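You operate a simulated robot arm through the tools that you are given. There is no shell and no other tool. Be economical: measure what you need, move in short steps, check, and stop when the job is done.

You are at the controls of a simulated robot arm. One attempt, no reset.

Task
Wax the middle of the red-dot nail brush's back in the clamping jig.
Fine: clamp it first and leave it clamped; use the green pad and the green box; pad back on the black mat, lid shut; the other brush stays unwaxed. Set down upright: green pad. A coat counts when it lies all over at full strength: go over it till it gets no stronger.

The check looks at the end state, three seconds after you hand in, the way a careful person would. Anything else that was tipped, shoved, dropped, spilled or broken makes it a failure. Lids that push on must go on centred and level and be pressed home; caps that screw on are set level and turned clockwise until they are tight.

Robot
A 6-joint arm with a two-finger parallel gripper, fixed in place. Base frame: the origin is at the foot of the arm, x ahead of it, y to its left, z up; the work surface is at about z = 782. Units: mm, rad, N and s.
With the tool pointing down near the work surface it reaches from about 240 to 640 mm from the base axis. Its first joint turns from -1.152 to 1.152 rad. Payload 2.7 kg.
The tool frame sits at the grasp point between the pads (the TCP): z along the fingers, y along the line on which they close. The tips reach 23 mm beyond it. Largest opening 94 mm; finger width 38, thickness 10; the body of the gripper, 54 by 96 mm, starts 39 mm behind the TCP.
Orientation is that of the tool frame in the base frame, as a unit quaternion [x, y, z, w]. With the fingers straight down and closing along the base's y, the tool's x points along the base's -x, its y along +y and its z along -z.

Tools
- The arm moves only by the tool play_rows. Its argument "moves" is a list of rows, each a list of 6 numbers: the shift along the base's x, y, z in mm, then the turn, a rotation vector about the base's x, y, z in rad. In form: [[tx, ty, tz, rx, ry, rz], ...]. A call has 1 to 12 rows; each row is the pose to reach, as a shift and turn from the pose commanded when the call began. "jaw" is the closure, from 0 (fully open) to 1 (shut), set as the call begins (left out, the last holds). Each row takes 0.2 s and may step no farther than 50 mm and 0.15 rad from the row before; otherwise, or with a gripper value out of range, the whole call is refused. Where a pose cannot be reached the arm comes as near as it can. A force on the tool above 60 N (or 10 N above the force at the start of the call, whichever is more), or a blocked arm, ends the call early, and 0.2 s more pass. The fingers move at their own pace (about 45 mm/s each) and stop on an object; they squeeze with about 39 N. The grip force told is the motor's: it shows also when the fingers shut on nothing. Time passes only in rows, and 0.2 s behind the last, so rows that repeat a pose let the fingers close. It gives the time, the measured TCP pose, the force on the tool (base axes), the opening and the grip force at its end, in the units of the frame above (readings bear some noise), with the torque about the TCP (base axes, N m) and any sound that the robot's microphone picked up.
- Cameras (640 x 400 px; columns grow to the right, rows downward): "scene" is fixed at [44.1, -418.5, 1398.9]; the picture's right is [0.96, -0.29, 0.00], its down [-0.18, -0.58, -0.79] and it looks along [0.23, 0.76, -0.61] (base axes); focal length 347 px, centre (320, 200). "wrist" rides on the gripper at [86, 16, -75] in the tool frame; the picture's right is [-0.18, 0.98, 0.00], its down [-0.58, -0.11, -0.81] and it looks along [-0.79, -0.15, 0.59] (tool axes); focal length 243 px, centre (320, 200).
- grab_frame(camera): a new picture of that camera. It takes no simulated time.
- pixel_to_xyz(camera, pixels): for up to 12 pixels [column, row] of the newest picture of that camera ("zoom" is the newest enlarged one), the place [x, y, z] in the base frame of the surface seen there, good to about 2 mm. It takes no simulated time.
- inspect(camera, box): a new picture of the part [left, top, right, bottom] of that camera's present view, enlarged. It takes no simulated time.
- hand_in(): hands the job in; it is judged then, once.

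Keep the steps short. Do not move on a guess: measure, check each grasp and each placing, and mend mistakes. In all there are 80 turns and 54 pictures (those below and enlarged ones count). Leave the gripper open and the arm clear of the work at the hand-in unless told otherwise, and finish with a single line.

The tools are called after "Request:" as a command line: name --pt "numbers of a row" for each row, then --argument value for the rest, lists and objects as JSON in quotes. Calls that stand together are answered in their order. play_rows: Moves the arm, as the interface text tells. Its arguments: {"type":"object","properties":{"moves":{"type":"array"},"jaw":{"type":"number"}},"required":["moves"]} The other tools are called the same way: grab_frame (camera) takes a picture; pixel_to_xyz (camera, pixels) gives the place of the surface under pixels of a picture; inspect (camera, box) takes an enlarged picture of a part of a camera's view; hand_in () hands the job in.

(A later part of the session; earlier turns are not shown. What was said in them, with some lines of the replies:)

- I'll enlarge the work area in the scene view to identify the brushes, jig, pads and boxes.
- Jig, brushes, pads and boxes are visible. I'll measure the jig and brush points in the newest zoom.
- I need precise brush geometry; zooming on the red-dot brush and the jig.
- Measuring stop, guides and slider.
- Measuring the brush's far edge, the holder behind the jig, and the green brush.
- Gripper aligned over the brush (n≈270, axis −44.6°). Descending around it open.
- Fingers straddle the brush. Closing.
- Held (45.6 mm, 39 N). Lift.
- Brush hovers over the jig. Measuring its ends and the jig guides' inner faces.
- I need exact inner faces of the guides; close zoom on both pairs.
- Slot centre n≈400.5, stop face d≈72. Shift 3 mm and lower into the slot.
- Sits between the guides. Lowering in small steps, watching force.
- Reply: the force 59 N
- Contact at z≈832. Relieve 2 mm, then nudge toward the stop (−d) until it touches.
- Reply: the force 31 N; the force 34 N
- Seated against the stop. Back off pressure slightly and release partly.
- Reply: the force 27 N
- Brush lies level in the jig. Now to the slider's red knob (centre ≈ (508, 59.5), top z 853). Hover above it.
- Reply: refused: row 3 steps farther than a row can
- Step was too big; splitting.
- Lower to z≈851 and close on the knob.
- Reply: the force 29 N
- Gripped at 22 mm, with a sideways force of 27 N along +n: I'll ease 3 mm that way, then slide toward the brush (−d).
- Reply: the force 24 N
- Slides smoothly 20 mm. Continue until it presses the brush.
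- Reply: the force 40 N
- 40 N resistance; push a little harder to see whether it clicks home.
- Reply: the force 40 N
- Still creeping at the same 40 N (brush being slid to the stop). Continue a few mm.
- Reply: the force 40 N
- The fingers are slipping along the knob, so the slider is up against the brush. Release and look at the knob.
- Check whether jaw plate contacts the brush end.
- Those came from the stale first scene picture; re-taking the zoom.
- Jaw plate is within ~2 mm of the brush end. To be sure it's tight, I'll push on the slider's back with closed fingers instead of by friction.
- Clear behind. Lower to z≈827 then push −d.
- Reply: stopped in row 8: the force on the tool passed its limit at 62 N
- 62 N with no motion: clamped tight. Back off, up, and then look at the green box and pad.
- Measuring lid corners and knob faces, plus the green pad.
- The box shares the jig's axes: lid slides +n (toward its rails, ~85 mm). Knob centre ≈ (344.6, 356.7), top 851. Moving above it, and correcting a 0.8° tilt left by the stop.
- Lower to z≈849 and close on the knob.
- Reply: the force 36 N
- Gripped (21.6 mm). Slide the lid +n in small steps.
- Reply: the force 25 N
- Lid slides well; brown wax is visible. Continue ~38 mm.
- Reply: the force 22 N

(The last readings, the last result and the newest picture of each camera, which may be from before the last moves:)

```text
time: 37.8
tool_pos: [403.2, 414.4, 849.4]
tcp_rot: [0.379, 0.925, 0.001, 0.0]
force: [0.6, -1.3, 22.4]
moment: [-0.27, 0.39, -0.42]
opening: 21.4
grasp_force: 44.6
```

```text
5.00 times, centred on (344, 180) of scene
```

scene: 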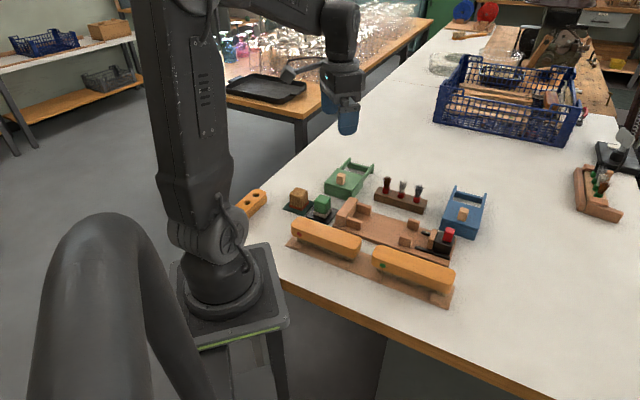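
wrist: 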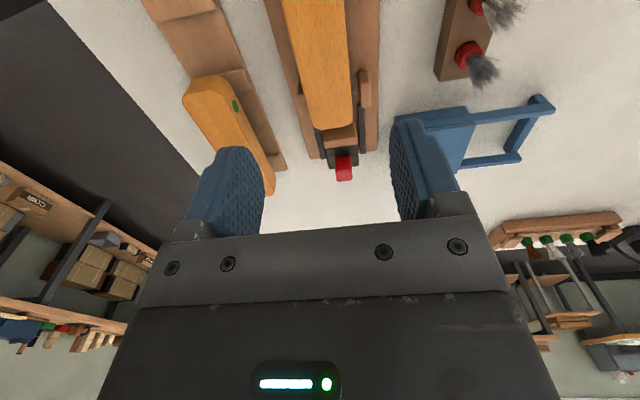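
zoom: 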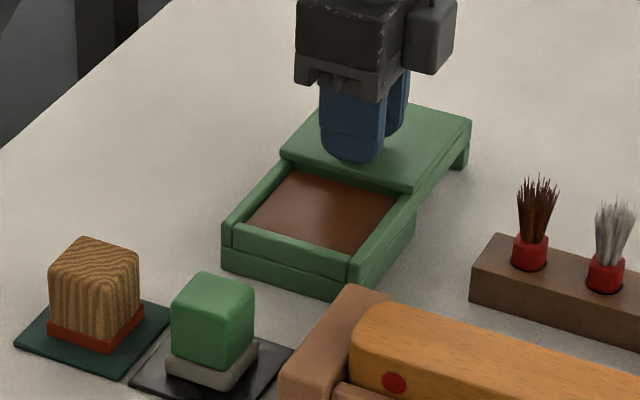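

Fully open, force low. Release, rise, and measure the wax.

Request:
play_rows --pt "0 0 0 0 0 0" --pt "0 0 0 0 0 0" --pt "0 0 45 0 0 0" --pt "-25 -30 65 0 0 0" --pt "-50 -65 70 0 0 0" --pt "-80 -95 70 0 0 0" --pt "-110 -125 70 0 0 0" --pt "-136 -134 70 0 0 0" --pt "-136 -134 70 0 0 0" --jaw 0.25

Request:
inspect --camera "scene" --box '[280, 140, 408, 220]'

Request:
pixel_to_xyz --camera "zoom" --pixels '[[320, 205], [250, 218], [300, 175], [390, 195], [360, 248], [240, 232], [345, 268], [375, 235], [275, 190], [345, 150], [300, 236], [360, 120]]'

```text
time: 39.8
tool_pos: [266.8, 279.2, 917.6]
tcp_rot: [0.38, 0.925, -0.001, 0.0]
force: [0.2, 0.8, 0.1]
moment: [0.0, 0.0, -0.01]
opening: 70.5
grasp_force: 0.1
```

```text
5.00 times, centred on (344, 180) of scene
```

zoom: 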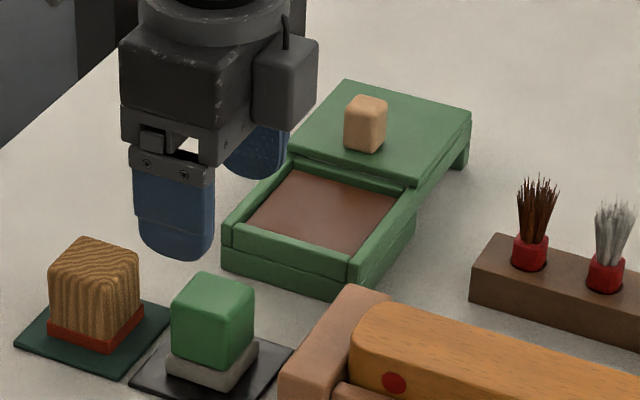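

```text
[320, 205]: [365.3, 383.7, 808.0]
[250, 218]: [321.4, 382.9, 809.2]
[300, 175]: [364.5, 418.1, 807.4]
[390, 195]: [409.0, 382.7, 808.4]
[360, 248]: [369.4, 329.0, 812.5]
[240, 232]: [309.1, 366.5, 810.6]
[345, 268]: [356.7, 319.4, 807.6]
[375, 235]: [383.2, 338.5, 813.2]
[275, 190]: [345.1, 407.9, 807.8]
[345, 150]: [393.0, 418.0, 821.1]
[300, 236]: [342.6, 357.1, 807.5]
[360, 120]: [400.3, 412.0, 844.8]
```

Wax at z≈808, centre ≈(363,384). Pad centre ≈(268,286), top 833, felt ~36 mm square. Lower over the green pad to z≈824.

Request:
play_rows --pt "1.2 6.8 0 0 0 0" --pt "1.2 6.8 -40 0 0 0" --pt "1.2 6.8 -75 0 0 0" --pt "1.2 6.8 -93.5 0 0 0" --pt "1.2 6.8 -93.5 0 0 0"

Request:
inspect --camera "scene" --box '[270, 160, 366, 220]'

```text
time: 41.0
tool_pos: [267.1, 287.2, 825.6]
tcp_rot: [0.379, 0.925, 0.0, -0.001]
force: [0.2, 1.0, 0.7]
moment: [-0.03, 0.08, -0.02]
opening: 70.5
grasp_force: 0.0
```

```text
6.67 times, centred on (318, 190) of scene
```

zoom: 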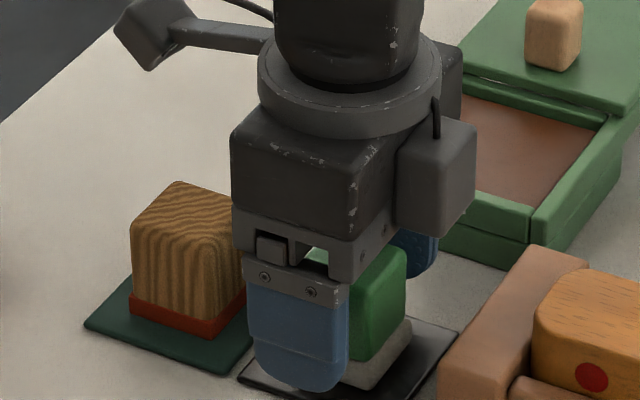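

Request:
play_rows --pt "0 0 0 0 0 0" --pt "0 0 0 0 0 0" --pt "0 0 0 0 0 0" --pt "0 0 0 0 0 0" --jaw 1

Request:
play_rows --pt "0 0 10 0 0 0" --pt "0 0 40 0 0 0" --pt "20 20 60 0 0 0" --pt "45 45 60 0 0 0" --pt "70 70 60 0 0 0" --pt "91 91 60 0 0 0" --pt "91 91 60 0 0 0"

Request:
inspect --camera "scene" --box '[280, 140, 408, 220]'

```text
time: 42.0
tool_pos: [268.0, 288.4, 825.0]
tcp_rot: [0.38, 0.925, 0.0, 0.0]
force: [0.1, -0.3, -0.5]
moment: [-0.01, 0.0, 0.0]
opening: 35.1
grasp_force: 38.8
```

```text
time: 43.6
tool_pos: [360.7, 379.0, 885.1]
tcp_rot: [0.379, 0.925, 0.0, 0.0]
force: [0.5, -0.4, -1.0]
moment: [-0.01, -0.02, 0.03]
opening: 35.3
grasp_force: 38.9
```

```text
5.00 times, centred on (344, 180) of scene
```

zoom: 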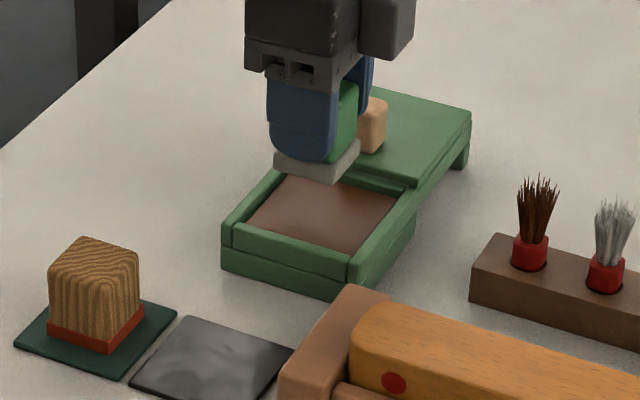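

Pad held upright. Lower onto wax (contact expected near TCP z≈850).

Request:
play_rows --pt "0 0 -20 0 0 0" --pt "0 0 -29 0 0 0" --pt "0 0 -32 0 0 0" --pt "0 0 -34 0 0 0" --pt "0 0 -35.5 0 0 0" --pt "0 0 -35.5 0 0 0"

```text
time: 45.0
tool_pos: [359.8, 377.5, 850.0]
tcp_rot: [0.379, 0.925, 0.001, 0.001]
force: [-2.4, -2.1, 9.3]
moment: [-0.09, 0.12, 0.01]
opening: 35.2
grasp_force: 38.9
```

Contact at 9 N. Rub along the wax in small strokes.

Request:
play_rows --pt "5 -5 -0.5 0 0 0" --pt "7 -7 -0.5 0 0 0" --pt "0 0 -0.5 0 0 0" --pt "-7 7 -0.5 0 0 0" --pt "0 0 -0.5 0 0 0" --pt "6 6 -0.5 0 0 0" --pt "0 0 -0.5 0 0 0" --pt "-5 -5 -0.5 0 0 0" --pt "0 0 -0.5 0 0 0" --pt "7 -7 -0.5 0 0 0" --pt "-7 7 -0.5 0 0 0" --pt "0 0 -0.5 0 0 0"

Request:
play_rows --pt "0 0 10 0 0 0" --pt "0 0 50 0 0 0" --pt "0 0 60 0 0 0"

Request:
inspect --camera "scene" --box '[280, 130, 408, 210]'

```text
time: 47.6
tool_pos: [358.7, 378.3, 849.1]
tcp_rot: [0.379, 0.925, 0.001, 0.0]
force: [-4.3, 5.5, 16.0]
moment: [0.14, 0.11, 0.0]
opening: 34.8
grasp_force: 38.8
```

```text
time: 48.4
tool_pos: [360.6, 378.4, 908.5]
tcp_rot: [0.379, 0.925, -0.001, -0.001]
force: [0.6, -0.2, -1.3]
moment: [0.0, -0.02, 0.01]
opening: 35.5
grasp_force: 38.9
```

```text
5.00 times, centred on (344, 170) of scene
```

zoom: 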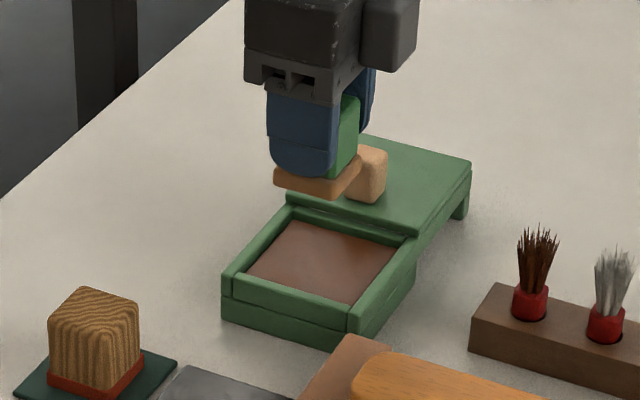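

Felt is loaded (orange-brown). Move above the brush's middle at (392.6, 173.2), then measure the brush.

Request:
play_rows --pt "7 -43 5 0 0 0" --pt "13 -86 5 0 0 0" --pt "19 -129 5 0 0 0" --pt "25 -170 5 0 0 0" --pt "32 -205 5 0 0 0" --pt "32 -205 5 0 0 0"

Request:
inspect --camera "scene" --box '[330, 165, 442, 235]'

Request:
pixel_to_xyz --camera "zoom" --pixels '[[140, 205], [200, 225], [450, 310], [400, 295], [135, 160], [180, 175], [500, 275], [470, 262], [122, 190], [525, 290], [320, 190], [300, 215]]'

```text
time: 49.8
tool_pos: [391.9, 173.7, 912.3]
tcp_rot: [0.38, 0.925, 0.0, 0.0]
force: [-1.0, 0.8, -0.2]
moment: [-0.02, -0.02, 0.0]
opening: 35.3
grasp_force: 39.1
```

```text
5.71 times, centred on (386, 200) of scene
```

zoom: 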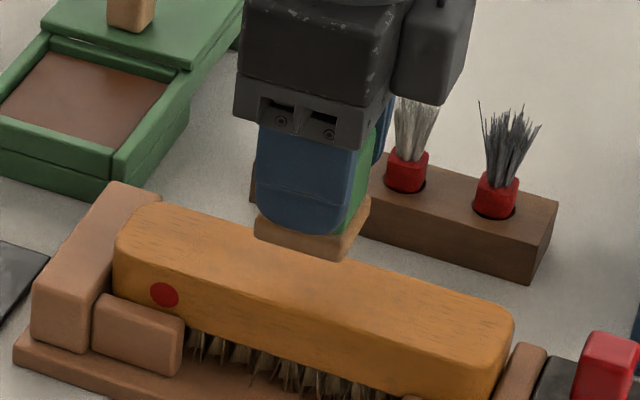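

```text
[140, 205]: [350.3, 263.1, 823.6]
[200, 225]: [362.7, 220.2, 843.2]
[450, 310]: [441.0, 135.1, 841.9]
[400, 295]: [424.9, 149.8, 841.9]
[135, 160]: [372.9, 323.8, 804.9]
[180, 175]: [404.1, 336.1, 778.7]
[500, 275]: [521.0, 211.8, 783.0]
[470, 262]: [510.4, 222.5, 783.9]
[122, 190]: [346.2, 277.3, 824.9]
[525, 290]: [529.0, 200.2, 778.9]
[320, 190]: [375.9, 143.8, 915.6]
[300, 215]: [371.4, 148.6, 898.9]
```

Measuring the top's edges from this zoom.

Request:
pixel_to_xyz --camera "zoom" --pixels '[[200, 218], [240, 231], [420, 276], [460, 292], [160, 250], [240, 277], [320, 303], [400, 330], [440, 345], [135, 212], [118, 240], [505, 312]]'

```text
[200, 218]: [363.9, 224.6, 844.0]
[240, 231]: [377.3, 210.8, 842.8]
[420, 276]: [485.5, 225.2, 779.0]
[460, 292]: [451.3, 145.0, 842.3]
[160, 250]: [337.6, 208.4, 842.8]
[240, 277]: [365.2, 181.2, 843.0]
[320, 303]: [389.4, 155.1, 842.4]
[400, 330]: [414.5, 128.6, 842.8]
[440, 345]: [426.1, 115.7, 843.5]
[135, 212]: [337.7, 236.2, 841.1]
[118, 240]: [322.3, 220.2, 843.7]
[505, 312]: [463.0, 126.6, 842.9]
```

Top z≈842.5, centre n≈400, d≈159. Lower pad to contact (TCP z≈884).

Request:
play_rows --pt "1.5 0 -15 0 0 0" --pt "1.5 0 -24 0 0 0" --pt "1.5 0 -27 0 0 0" --pt "1.5 0 -28.5 0 0 0" --pt "1.5 0 -28.5 0 0 0"

```text
time: 51.0
tool_pos: [391.9, 173.6, 883.4]
tcp_rot: [0.38, 0.925, -0.001, -0.001]
force: [-0.6, 0.7, -0.4]
moment: [-0.02, 0.0, 0.0]
opening: 35.2
grasp_force: 38.9
```

Request:
play_rows --pt "0 0 -1 0 0 0" --pt "0 0 -1.8 0 0 0" --pt "0 0 -2.5 0 0 0" --pt "0 0 -2.5 0 0 0"

```text
time: 52.0
tool_pos: [393.2, 174.2, 883.4]
tcp_rot: [0.38, 0.925, 0.0, 0.001]
force: [-9.6, -1.3, 29.9]
moment: [-0.05, 0.47, -0.03]
opening: 35.2
grasp_force: 39.3
```

Contact (30 N). Ease to ~15 N and stroke over the middle, ±20 mm along, ±4 mm across.

Request:
play_rows --pt "3 3 1 0 0 0" --pt "10 -4 1 0 0 0" --pt "17 -11 1 0 0 0" --pt "10 -4 1 0 0 0" --pt "3 3 1 0 0 0" --pt "-4 10 1 0 0 0" --pt "-11 17 1 0 0 0" --pt "-17 11 1 0 0 0" --pt "-10 4 1 0 0 0" --pt "-3 -3 1 0 0 0" --pt "4 -10 1 0 0 0" --pt "11 -17 1 0 0 0"

Request:
inspect --camera "scene" --box '[330, 165, 442, 235]'

```text
time: 54.6
tool_pos: [402.9, 157.2, 883.9]
tcp_rot: [0.379, 0.925, 0.0, 0.001]
force: [-6.0, 5.4, 19.5]
moment: [0.19, 0.24, -0.05]
opening: 35.2
grasp_force: 39.0
```

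```text
5.71 times, centred on (386, 200) of scene
```

zoom: 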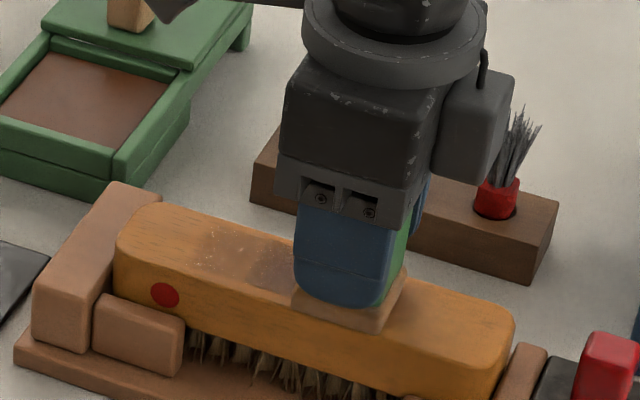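

A faint coat is forming. More passes over the same field.

Request:
play_rows --pt "6 6 0 0 0 0" --pt "-4 16 0 0 0 0" --pt "-14 26 0 0 0 0" --pt "-22 34 0 0 0 0" --pt "-25 31 0 0 0 0" --pt "-15 21 0 0 0 0" --pt "-5 11 0 0 0 0" --pt "3 3 0 0 0 0" --pt "0 0 0 0 0 0" --pt "-10 10 0 0 0 0" --pt "-20 20 0 0 0 0" --pt "-28 28 0 0 0 0"

Request:
play_rows --pt "6 6 0 0 0 0" --pt "16 -4 0 0 0 0" --pt "26 -14 0 0 0 0" --pt "34 -22 0 0 0 0" --pt "31 -25 0 0 0 0" --pt "21 -15 0 0 0 0" --pt "11 -5 0 0 0 0" --pt "3 3 0 0 0 0" --pt "0 0 0 0 0 0" --pt "10 -10 0 0 0 0" --pt "20 -20 0 0 0 0" --pt "28 -28 0 0 0 0"

Request:
play_rows --pt "0 0 12 0 0 0" --pt "0 0 40 0 0 0" --pt "-25 60 60 0 0 0" --pt "-25 60 60 0 0 0"

Request:
inspect --camera "scene" --box '[330, 165, 442, 235]'

```text
time: 57.2
tool_pos: [375.4, 184.9, 882.8]
tcp_rot: [0.379, 0.925, 0.0, 0.0]
force: [4.5, -5.1, 16.3]
moment: [-0.23, -0.18, 0.01]
opening: 35.3
grasp_force: 39.2
```

```text
time: 59.8
tool_pos: [402.7, 156.2, 883.9]
tcp_rot: [0.38, 0.925, 0.0, 0.0]
force: [-5.2, 6.9, 19.8]
moment: [0.26, 0.21, 0.01]
opening: 34.8
grasp_force: 38.8
```

```text
refused: row 3 steps farther than a row can; nothing moved
```

```text
5.71 times, centred on (386, 200) of scene
```

zoom: 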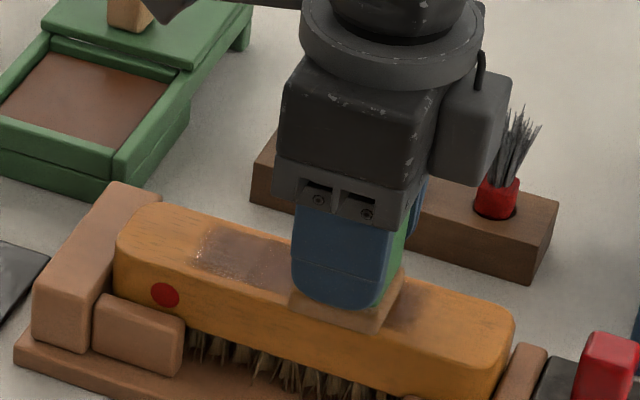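

Coat getting stronger. Lift and go back toward the wax, viewing the coat.

Request:
play_rows --pt "0 0 12 0 0 0" --pt "0 0 30 0 0 0" --pt "-7 37 30 0 0 0" --pt "-14 74 30 0 0 0" --pt "-21 111 30 0 0 0" --pt "-28 148 30 0 0 0" --pt "-35 185 30 0 0 0" --pt "-43 221 30 0 0 0" --pt "-43 221 30 0 0 0"

Request:
inspect --camera "scene" --box '[330, 170, 442, 240]'

Request:
pixel_to_xyz --camera "zoom" --pixels '[[210, 207], [196, 237], [360, 310], [420, 285], [405, 260], [395, 315]]'

```text
time: 61.8
tool_pos: [361.2, 379.7, 913.9]
tcp_rot: [0.379, 0.926, 0.0, 0.0]
force: [0.9, 0.3, -0.6]
moment: [-0.02, 0.01, -0.02]
opening: 35.1
grasp_force: 38.9
```

```text
5.71 times, centred on (386, 205) of scene
```

zoom: 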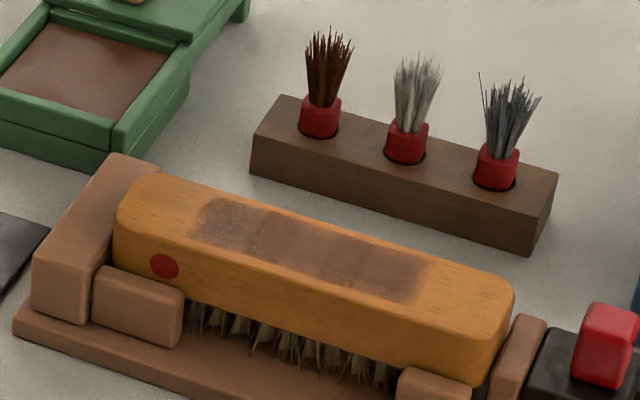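

```text
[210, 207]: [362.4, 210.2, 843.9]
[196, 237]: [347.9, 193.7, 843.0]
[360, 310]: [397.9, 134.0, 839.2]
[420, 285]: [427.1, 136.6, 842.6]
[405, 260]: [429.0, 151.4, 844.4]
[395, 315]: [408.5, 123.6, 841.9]
```

Zoom closely on the coat.

Request:
inspect --camera "scene" --box '[358, 198, 422, 238]'

Request:
pixel_to_xyz --camera "zoom" --pixels '[[100, 65], [40, 130], [410, 225], [455, 165], [250, 110], [250, 220], [120, 60], [250, 270], [320, 120], [180, 250]]'

```text
10.00 times, centred on (390, 218) of scene
```

zoom: 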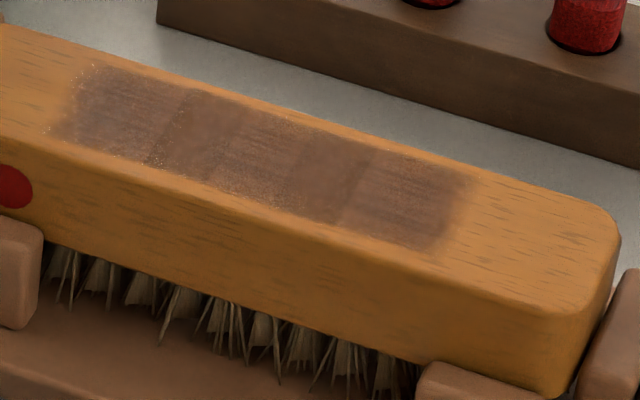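

```text
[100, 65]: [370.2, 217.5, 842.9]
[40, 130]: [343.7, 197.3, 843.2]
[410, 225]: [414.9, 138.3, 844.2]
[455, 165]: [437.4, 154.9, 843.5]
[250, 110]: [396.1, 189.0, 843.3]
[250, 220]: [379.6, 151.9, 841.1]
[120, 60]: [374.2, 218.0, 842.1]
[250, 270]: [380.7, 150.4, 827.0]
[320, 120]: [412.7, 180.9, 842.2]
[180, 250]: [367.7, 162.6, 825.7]
```

Five cells along the middle; the end ones look weaker. Reload the pad, then go over with slightly longer strokes.

Request:
play_rows --pt "0 0 -30 0 0 0" --pt "0 0 -55 0 0 0" --pt "0 0 -61 0 0 0" --pt "0 0 -64 0 0 0" --pt "6 -6 -65 0 0 0" --pt "0 0 -65 0 0 0" --pt "-6 6 -65 0 0 0" --pt "0 0 -65 0 0 0" --pt "5 5 -65 0 0 0" --pt "-4 -4 -65 0 0 0" --pt "6 -6 -65 0 0 0" --pt "0 0 -65 0 0 0"

Request:
play_rows --pt "0 0 12 0 0 0" --pt "0 0 40 0 0 0" --pt "0 0 64 0 0 0" --pt "7 -43 64 0 0 0" --pt "13 -86 64 0 0 0" --pt "19 -129 64 0 0 0" --pt "25 -170 64 0 0 0" --pt "33 -205 64 0 0 0" --pt "33 -205 45 0 0 0" --pt "33 -205 37 0 0 0" --pt "33 -205 37 0 0 0"

```text
time: 64.4
tool_pos: [360.9, 378.4, 848.3]
tcp_rot: [0.379, 0.925, -0.001, 0.0]
force: [-0.7, 0.7, -0.9]
moment: [0.03, -0.04, 0.06]
opening: 34.9
grasp_force: 39.1
```

```text
time: 66.8
tool_pos: [393.8, 173.4, 887.4]
tcp_rot: [0.379, 0.925, 0.0, 0.001]
force: [0.0, 0.1, 0.0]
moment: [0.02, -0.02, 0.02]
opening: 35.3
grasp_force: 38.9
```

Lower to contact on the brush.

Request:
play_rows --pt "0 0 -3 0 0 0" --pt "0 0 -4 0 0 0" --pt "0 0 -5 0 0 0" --pt "0 0 -5 0 0 0"

```text
time: 67.8
tool_pos: [393.9, 173.0, 883.8]
tcp_rot: [0.379, 0.925, 0.002, 0.001]
force: [-6.4, 0.1, 38.4]
moment: [-0.08, 0.4, -0.01]
opening: 35.1
grasp_force: 39.3
```

Contact. Ease up and stroke ±25 mm with three lanes.

Request:
play_rows --pt "3 3 1.2 0 0 0" --pt "12 -6 1.2 0 0 0" --pt "21 -14.5 1.2 0 0 0" --pt "12 -6 1.2 0 0 0" --pt "3 3 1.2 0 0 0" --pt "-6 12 1.2 0 0 0" --pt "-14.8 20.5 1.2 0 0 0" --pt "-17.8 17.5 1.2 0 0 0" --pt "-9 9 1.2 0 0 0" --pt "0 0 1.2 0 0 0" --pt "9 -9 1.2 0 0 0" --pt "17.8 -17.5 1.2 0 0 0"

Request:
play_rows --pt "-3 -3 0 0 0 0" --pt "-12 6 0 0 0 0" --pt "-21 15 0 0 0 0" --pt "-30 24 0 0 0 0" --pt "-38.6 32 0 0 0 0" --pt "-35.6 35 0 0 0 0" --pt "-26.6 26 0 0 0 0" --pt "-17.8 17.5 0 0 0 0" --pt "-9 9 0 0 0 0" --pt "0 0 0 0 0 0" --pt "3 3 0 0 0 0" --pt "-6 12 0 0 0 0"

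Request:
play_rows --pt "-9 9 0 0 0 0" --pt "-18 18 0 0 0 0" --pt "-26.8 26.5 0 0 0 0" --pt "-29.6 23 0 0 0 0" --pt "-32.6 20 0 0 0 0" --pt "-24 11 0 0 0 0" --pt "-15 2 0 0 0 0" --pt "-6 -7 0 0 0 0" --pt "3 -15 0 0 0 0" --pt "6 -12 0 0 0 0" --pt "-3 -3 0 0 0 0" --pt "-12 6 0 0 0 0"

Request:
play_rows --pt "0 0 12 0 0 0" --pt "0 0 30 0 0 0" --pt "-6 37 30 0 0 0" --pt "-11 74 30 0 0 0" --pt "-16 111 30 0 0 0" --pt "-22 148 30 0 0 0" --pt "-28 180 30 0 0 0" --pt "-33 205 30 0 0 0" --pt "-33 205 30 0 0 0"

Request:
inspect --camera "scene" --box '[358, 198, 422, 238]'

```text
time: 70.4
tool_pos: [412.3, 155.0, 882.8]
tcp_rot: [0.38, 0.925, 0.002, 0.0]
force: [-9.1, 8.0, 32.3]
moment: [0.26, 0.36, -0.03]
opening: 35.5
grasp_force: 38.6
```

```text
time: 73.0
tool_pos: [406.5, 165.8, 882.2]
tcp_rot: [0.379, 0.925, 0.002, 0.001]
force: [5.3, -5.1, 17.5]
moment: [-0.21, -0.08, 0.03]
opening: 35.1
grasp_force: 39.0
```

```text
time: 75.6
tool_pos: [395.6, 173.1, 882.4]
tcp_rot: [0.379, 0.925, 0.001, 0.001]
force: [6.0, -5.2, 17.8]
moment: [-0.19, -0.04, 0.08]
opening: 35.3
grasp_force: 38.8
```

```text
time: 77.6
tool_pos: [360.1, 377.7, 912.5]
tcp_rot: [0.379, 0.925, 0.0, 0.001]
force: [-0.5, -0.1, -0.8]
moment: [-0.02, 0.0, 0.01]
opening: 35.0
grasp_force: 39.3
```

```text
10.00 times, centred on (390, 218) of scene
```

zoom: 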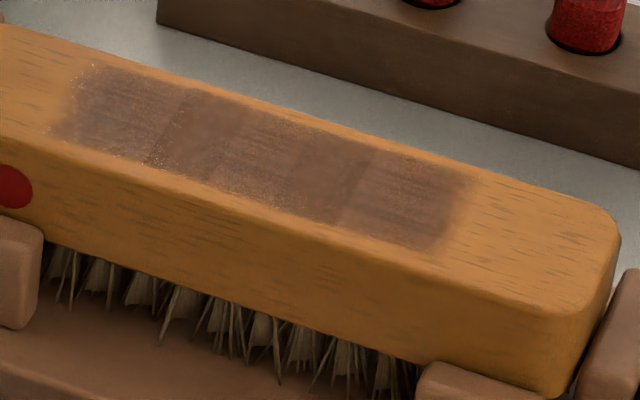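

Barely any change. To distinguish saturation from an empty pad, do a properly pressed dip (check force) and one more round.

Request:
play_rows --pt "0 0 -30 0 0 0" --pt "0 0 -55 0 0 0" --pt "0 0 -62 0 0 0" --pt "0 0 -64 0 0 0" --pt "0 0 -65.5 0 0 0" --pt "0 0 -65.5 0 0 0"

Request:
inspect --camera "scene" --box '[296, 150, 376, 200]'

```text
time: 79.0
tool_pos: [360.5, 377.4, 847.3]
tcp_rot: [0.38, 0.925, 0.0, 0.001]
force: [1.1, -0.2, 4.9]
moment: [-0.01, 0.04, 0.03]
opening: 35.1
grasp_force: 38.8
```

```text
8.00 times, centred on (336, 175) of scene
```

zoom: 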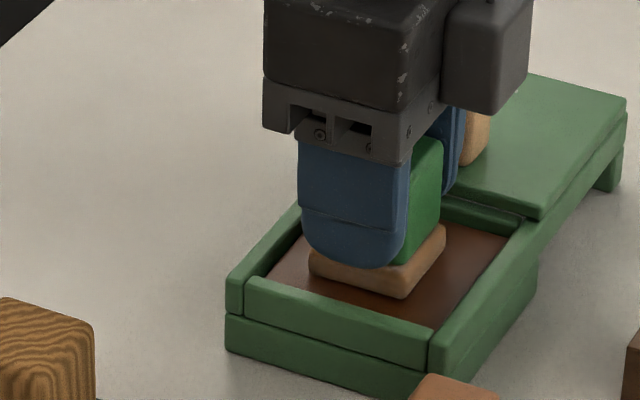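

Contact confirmed (pad has crept ~2 mm up in the grip; harmless). Press slightly more and rub.

Request:
play_rows --pt "0 0 -1 0 0 0" --pt "6 -6 -1.2 0 0 0" --pt "0 0 -1.2 0 0 0" --pt "-6 6 -1.2 0 0 0" --pt "0 0 -1.2 0 0 0" --pt "5 5 -1.2 0 0 0" --pt "-4 -4 -1.2 0 0 0" --pt "6 -6 -1.2 0 0 0" --pt "-6 6 -1.2 0 0 0" --pt "0 0 -1.2 0 0 0"

Request:
play_rows --pt "0 0 12 0 0 0" --pt "0 0 40 0 0 0" --pt "0 0 64 0 0 0" --pt "7 -43 64 0 0 0" --pt "13 -86 64 0 0 0" --pt "19 -129 64 0 0 0" --pt "25 -170 64 0 0 0" --pt "33.5 -205 64 0 0 0" --pt "33.5 -205 45 0 0 0" --pt "33.5 -205 37 0 0 0" --pt "33.5 -205 36 0 0 0"

Request:
play_rows --pt "0 0 -1.5 0 0 0" --pt "0 0 -2.5 0 0 0" --pt "0 0 -2.5 0 0 0"

```text
time: 81.2
tool_pos: [358.3, 379.8, 846.6]
tcp_rot: [0.38, 0.925, 0.003, 0.001]
force: [-7.6, 8.1, 29.8]
moment: [0.01, 0.37, -0.12]
opening: 35.3
grasp_force: 39.5
```

```text
time: 83.6
tool_pos: [392.5, 170.4, 882.0]
tcp_rot: [0.38, 0.925, 0.001, 0.0]
force: [-1.9, -4.6, 10.9]
moment: [-0.19, 0.09, 0.04]
opening: 35.0
grasp_force: 38.8
```

```text
time: 84.4
tool_pos: [394.6, 170.9, 881.3]
tcp_rot: [0.38, 0.925, 0.001, 0.001]
force: [-8.9, -17.5, 51.9]
moment: [-0.63, 0.54, 0.04]
opening: 34.9
grasp_force: 38.9
```

In contact; ease off 1.5 mm and do a full set of strokes.

Request:
play_rows --pt "3 3 1.6 0 0 0" --pt "12 -6 1.6 0 0 0" --pt "21 -14.5 1.6 0 0 0" --pt "12 -6 1.6 0 0 0" --pt "3 3 1.6 0 0 0" --pt "-6 12 1.6 0 0 0" --pt "-16 22 1.6 0 0 0" --pt "-19 19 1.6 0 0 0" --pt "-9 9 1.6 0 0 0" --pt "0 0 1.6 0 0 0" --pt "9 -9 1.6 0 0 0" --pt "17.8 -17.5 1.6 0 0 0"

Request:
play_rows --pt "-3 -3 0 0 0 0" --pt "-12 6 0 0 0 0" --pt "-21 15 0 0 0 0" --pt "-30 24 0 0 0 0" --pt "-39.6 33.5 0 0 0 0" --pt "-36.6 36.5 0 0 0 0" --pt "-26.6 26 0 0 0 0" --pt "-17.8 17.5 0 0 0 0" --pt "-9 9 0 0 0 0" --pt "0 0 0 0 0 0" --pt "3 3 0 0 0 0" --pt "-6 12 0 0 0 0"

Request:
play_rows --pt "0 0 12 0 0 0" --pt "0 0 30 0 0 0" --pt "-6 37 30 0 0 0" --pt "-14 74 30 0 0 0" --pt "-22 111 30 0 0 0" --pt "-30 148 30 0 0 0" --pt "-38 180 30 0 0 0" --pt "-45 202 30 0 0 0" --pt "-45 202 30 0 0 0"

Request:
inspect --camera "scene" --box '[358, 198, 422, 238]'

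```text
time: 87.0
tool_pos: [411.5, 154.9, 881.7]
tcp_rot: [0.38, 0.925, 0.0, 0.001]
force: [-6.0, 7.8, 25.1]
moment: [0.29, 0.23, -0.03]
opening: 35.2
grasp_force: 39.2
```

```text
time: 89.6
tool_pos: [409.5, 167.5, 882.3]
tcp_rot: [0.379, 0.925, 0.004, 0.004]
force: [9.5, -10.6, 34.5]
moment: [-0.44, 0.02, 0.14]
opening: 35.3
grasp_force: 39.1
```

```text
time: 91.6
tool_pos: [361.2, 368.5, 911.3]
tcp_rot: [0.379, 0.925, 0.0, 0.0]
force: [0.8, 0.3, -0.3]
moment: [0.0, 0.03, 0.02]
opening: 35.2
grasp_force: 39.7
```

```text
10.00 times, centred on (390, 218) of scene
```

zoom: 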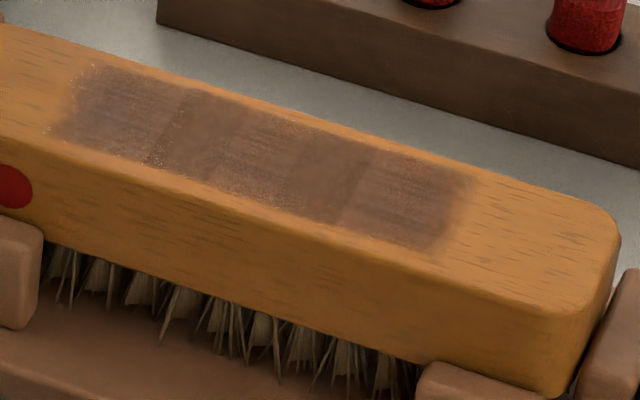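

No stronger: saturated. One last check on the left end cell: a few extra strokes there, then compare.

Request:
play_rows --pt "2 -40 0 0 0 0" --pt "5 -80 0 0 0 0" --pt "8 -120 0 0 0 0" --pt "10 -155 0 0 0 0" --pt "12 -175.4 0 0 0 0" --pt "12 -175.4 -20 0 0 0" --pt "12 -175.4 -27 0 0 0" --pt "12 -175.4 -29.3 0 0 0" --pt "12 -175.4 -30.2 0 0 0"

Request:
play_rows --pt "3 3 0 0 0 0" --pt "-1 7 0 0 0 0" --pt "-4 4 0 0 0 0" --pt "4 -4 0 0 0 0" --pt "1 -7 0 0 0 0" --pt "-7 1 0 0 0 0" --pt "-4 4 0 0 0 0" --pt "4 -4 0 0 0 0" --pt "7 -1 0 0 0 0" --pt "-1 7 0 0 0 0" --pt "0 0 0 0 0 0"

Request:
play_rows --pt "0 0 12 0 0 0" --pt "0 0 35 0 0 0" --pt "-17 25 40 0 0 0" --pt "-35 50 40 0 0 0" --pt "-55 75 40 0 0 0" --pt "-80 90 40 0 0 0" --pt "-105 93.5 40 0 0 0" --pt "-105 93.5 40 0 0 0"

Request:
inspect --camera "scene" --box '[290, 180, 418, 260]'

```text
time: 93.6
tool_pos: [373.4, 193.5, 881.5]
tcp_rot: [0.38, 0.925, 0.001, 0.0]
force: [-10.1, -6.8, 30.3]
moment: [-0.14, 0.21, -0.01]
opening: 34.9
grasp_force: 38.9
```

```text
time: 96.0
tool_pos: [374.2, 197.3, 880.7]
tcp_rot: [0.378, 0.926, 0.005, 0.001]
force: [-0.6, 11.8, 27.1]
moment: [0.39, -0.03, 0.02]
opening: 34.9
grasp_force: 39.4
```

```text
time: 97.8
tool_pos: [266.7, 287.2, 921.5]
tcp_rot: [0.379, 0.925, 0.0, 0.0]
force: [0.4, 0.4, -0.6]
moment: [-0.01, -0.03, 0.02]
opening: 35.4
grasp_force: 39.2
```

```text
5.00 times, centred on (354, 220) of scene
```

zoom: 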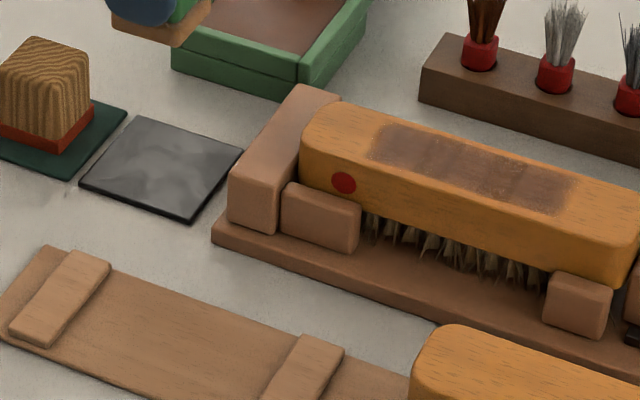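

Coat is unchanged and even. Brush still clamped. Now measure the mat centre and set the pad down.

Request:
pixel_to_xyz --camera "zoom" --pixels '[[131, 119], [239, 151], [189, 218], [86, 184], [161, 168]]'

```text
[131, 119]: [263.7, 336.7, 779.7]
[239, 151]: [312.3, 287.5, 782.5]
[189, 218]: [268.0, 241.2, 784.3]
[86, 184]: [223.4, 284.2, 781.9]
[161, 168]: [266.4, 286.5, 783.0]
```

Mat centre ≈(267, 287): right under. Lower.

Request:
play_rows --pt "0 0 -40 0 0 0" --pt "0 0 -75 0 0 0" --pt "0 0 -90 0 0 0" --pt "0 0 -95 0 0 0" --pt "0 0 -97 0 0 0" --pt "0 0 -97 0 0 0"

Request:
play_rows --pt "0 0 -1 0 0 0" --pt "0 0 -2 0 0 0" --pt "0 0 -2 0 0 0"

```text
time: 99.2
tool_pos: [267.5, 286.6, 823.4]
tcp_rot: [0.38, 0.925, -0.001, 0.001]
force: [0.4, -0.7, -0.3]
moment: [0.05, 0.03, 0.01]
opening: 35.2
grasp_force: 38.8
```

```text
time: 100.0
tool_pos: [268.9, 287.5, 821.6]
tcp_rot: [0.379, 0.925, 0.0, 0.001]
force: [-4.6, -4.6, 20.9]
moment: [-0.02, -0.08, -0.01]
opening: 35.4
grasp_force: 38.9
```

Contact with the mat. Ease 1 mm, release, and lift.

Request:
play_rows --pt "0 0 0.8 0 0 0" --pt "0 0 0.8 0 0 0"

Request:
play_rows --pt "0 0 0 0 0 0" --pt "0 0 0 0 0 0" --pt "0 0 0 0 0 0" --pt "0 0 30 0 0 0" --pt "0 0 75 0 0 0" --pt "20 20 100 0 0 0" --pt "50 50 100 0 0 0" --pt "80 80 100 0 0 0" --jaw 0.3

Request:
inspect --camera "scene" --box '[280, 140, 408, 220]'

```text
time: 100.6
tool_pos: [268.9, 286.7, 821.8]
tcp_rot: [0.379, 0.925, 0.0, 0.001]
force: [0.4, 1.2, 4.3]
moment: [0.07, -0.09, 0.02]
opening: 35.4
grasp_force: 39.4
```

```text
time: 102.4
tool_pos: [348.0, 367.1, 923.2]
tcp_rot: [0.379, 0.925, 0.0, 0.0]
force: [0.6, 0.4, 0.1]
moment: [-0.02, -0.01, -0.01]
opening: 65.8
grasp_force: 0.0
```

```text
5.00 times, centred on (344, 180) of scene
```

zoom: 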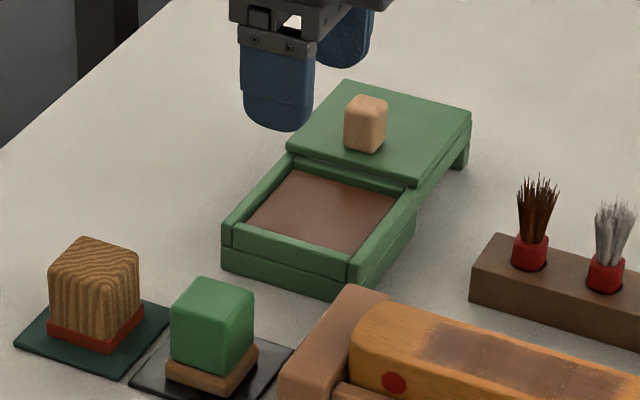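

Pad sits upright on the black mat. Now grip the lid knob at (403, 414) and slide it shut.

Request:
play_rows --pt "28 24 0 0 0 0" --pt "55.2 47.3 0 0 0 0" --pt "55.2 47.3 -40 0 0 0" --pt "55.2 47.3 -65 0 0 0" --pt "55.2 47.3 -74.3 0 0 0" --pt "55.2 47.3 -74.3 0 0 0"

Request:
play_rows --pt "0 0 0 0 0 0" --pt "0 0 0 0 0 0" --pt "0 0 0 0 0 0" --pt "0 0 0 0 0 0" --jaw 1

```text
time: 103.8
tool_pos: [402.2, 414.0, 847.6]
tcp_rot: [0.379, 0.926, 0.0, 0.0]
force: [0.0, 0.4, 0.1]
moment: [-0.01, 0.03, -0.03]
opening: 65.9
grasp_force: 0.0
```

```text
time: 104.8
tool_pos: [402.5, 412.7, 848.0]
tcp_rot: [0.379, 0.925, 0.0, 0.0]
force: [0.0, -0.1, -0.1]
moment: [-0.09, -0.09, -0.35]
opening: 21.5
grasp_force: 44.6
```

Gripped. Slide −n, first 70 mm.

Request:
play_rows --pt "-5 -5 0 0 0 0" --pt "-11 -11 0 0 0 0" --pt "-17 -17 0 0 0 0" --pt "-23 -23 0 0 0 0" --pt "-29 -29 0 0 0 0" --pt "-35 -35 0 0 0 0" --pt "-41 -41 0 0 0 0" --pt "-46 -46 0 0 0 0" --pt "-50 -50 0 0 0 0" --pt "-50 -50 0 0 0 0"

Request:
play_rows --pt "-2 -2 0 0 0 0" --pt "-4 -4 0 0 0 0" --pt "-5 -5 0 0 0 0" --pt "-6 -6 0 0 0 0" --pt "-7 -7 0 0 0 0" --pt "-8 -8 0 0 0 0" --pt "-9 -9 0 0 0 0" --pt "-9 -9 0 0 0 0"

Request:
inspect --camera "scene" --box '[296, 150, 376, 200]'

```text
time: 107.0
tool_pos: [353.3, 362.9, 847.6]
tcp_rot: [0.38, 0.925, 0.001, 0.001]
force: [3.9, -3.8, 11.8]
moment: [-0.29, 0.05, -0.45]
opening: 21.2
grasp_force: 45.1
```

```text
time: 108.8
tool_pos: [347.8, 357.7, 848.8]
tcp_rot: [0.38, 0.925, 0.007, 0.002]
force: [40.4, 14.8, -8.8]
moment: [-0.51, 0.17, -0.81]
opening: 21.4
grasp_force: 44.5
```

```text
8.00 times, centred on (336, 175) of scene
```

zoom: 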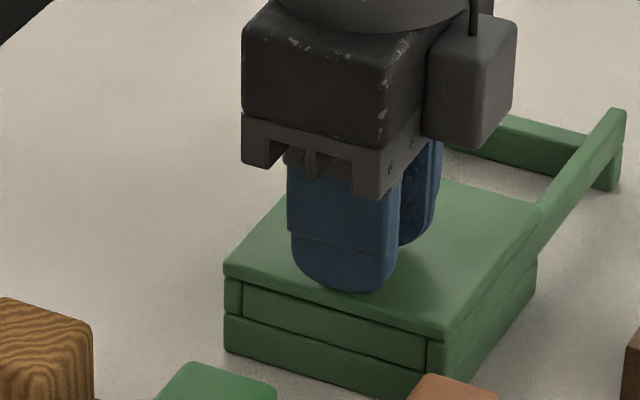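

Lid hits its end stop (39 N) at the original closed position. Release and lift clear.

Request:
play_rows --pt "1.5 1.5 0 0 0 0" --pt "1.5 1.5 0 0 0 0"

Request:
play_rows --pt "0 0 0 0 0 0" --pt "0 0 0 0 0 0" --pt "0 0 0 0 0 0" --pt "0 0 40 0 0 0" --pt "0 0 85 0 0 0" --pt "0 0 130 0 0 0" --pt "0 0 175 0 0 0" --pt "-20 -20 210 0 0 0" --jaw 0.2

Request:
inspect --camera "scene" --box '[270, 140, 478, 270]'

Request:
inspect --camera "scene" --box '[296, 150, 376, 200]'

Request:
pixel_to_xyz --camera "zoom" --pixels '[[240, 262], [440, 325], [540, 210]]'

```text
time: 109.4
tool_pos: [347.4, 358.1, 847.2]
tcp_rot: [0.38, 0.925, 0.005, 0.003]
force: [32.4, 10.3, -5.5]
moment: [-0.37, 0.21, -0.75]
opening: 21.1
grasp_force: 45.2
```

```text
time: 111.2
tool_pos: [322.0, 336.8, 1058.3]
tcp_rot: [0.38, 0.925, -0.001, 0.0]
force: [0.6, 0.5, -1.5]
moment: [0.03, -0.02, 0.01]
opening: 75.3
grasp_force: 0.0
```

```text
3.08 times, centred on (374, 205) of scene
```

zoom: 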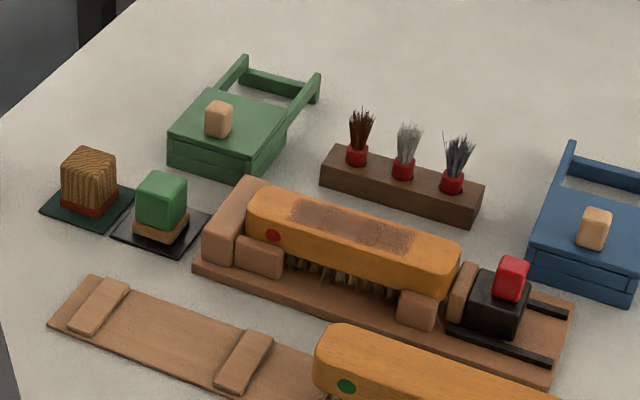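

```text
8.00 times, centred on (336, 175) of scene
```

zoom: 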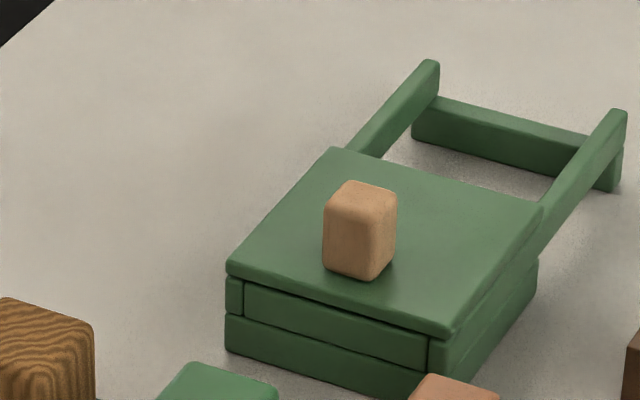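

```text
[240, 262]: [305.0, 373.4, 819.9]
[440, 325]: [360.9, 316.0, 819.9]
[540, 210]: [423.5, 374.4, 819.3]
```

The lid is shut at its original position, and the pad stands upright on its black mat. The brush is waxed and still clamped, the other brush is untouched, and the arm is clear with the gripper open. Handing in.

Request:
hand_in

```text
The job is handed in.
```

Handed in: the red-dot brush is clamped in the jig with the middle of its back waxed until it got no stronger, the green pad is upright on the black mat, the green box is shut, and the other brush is unwaxed.
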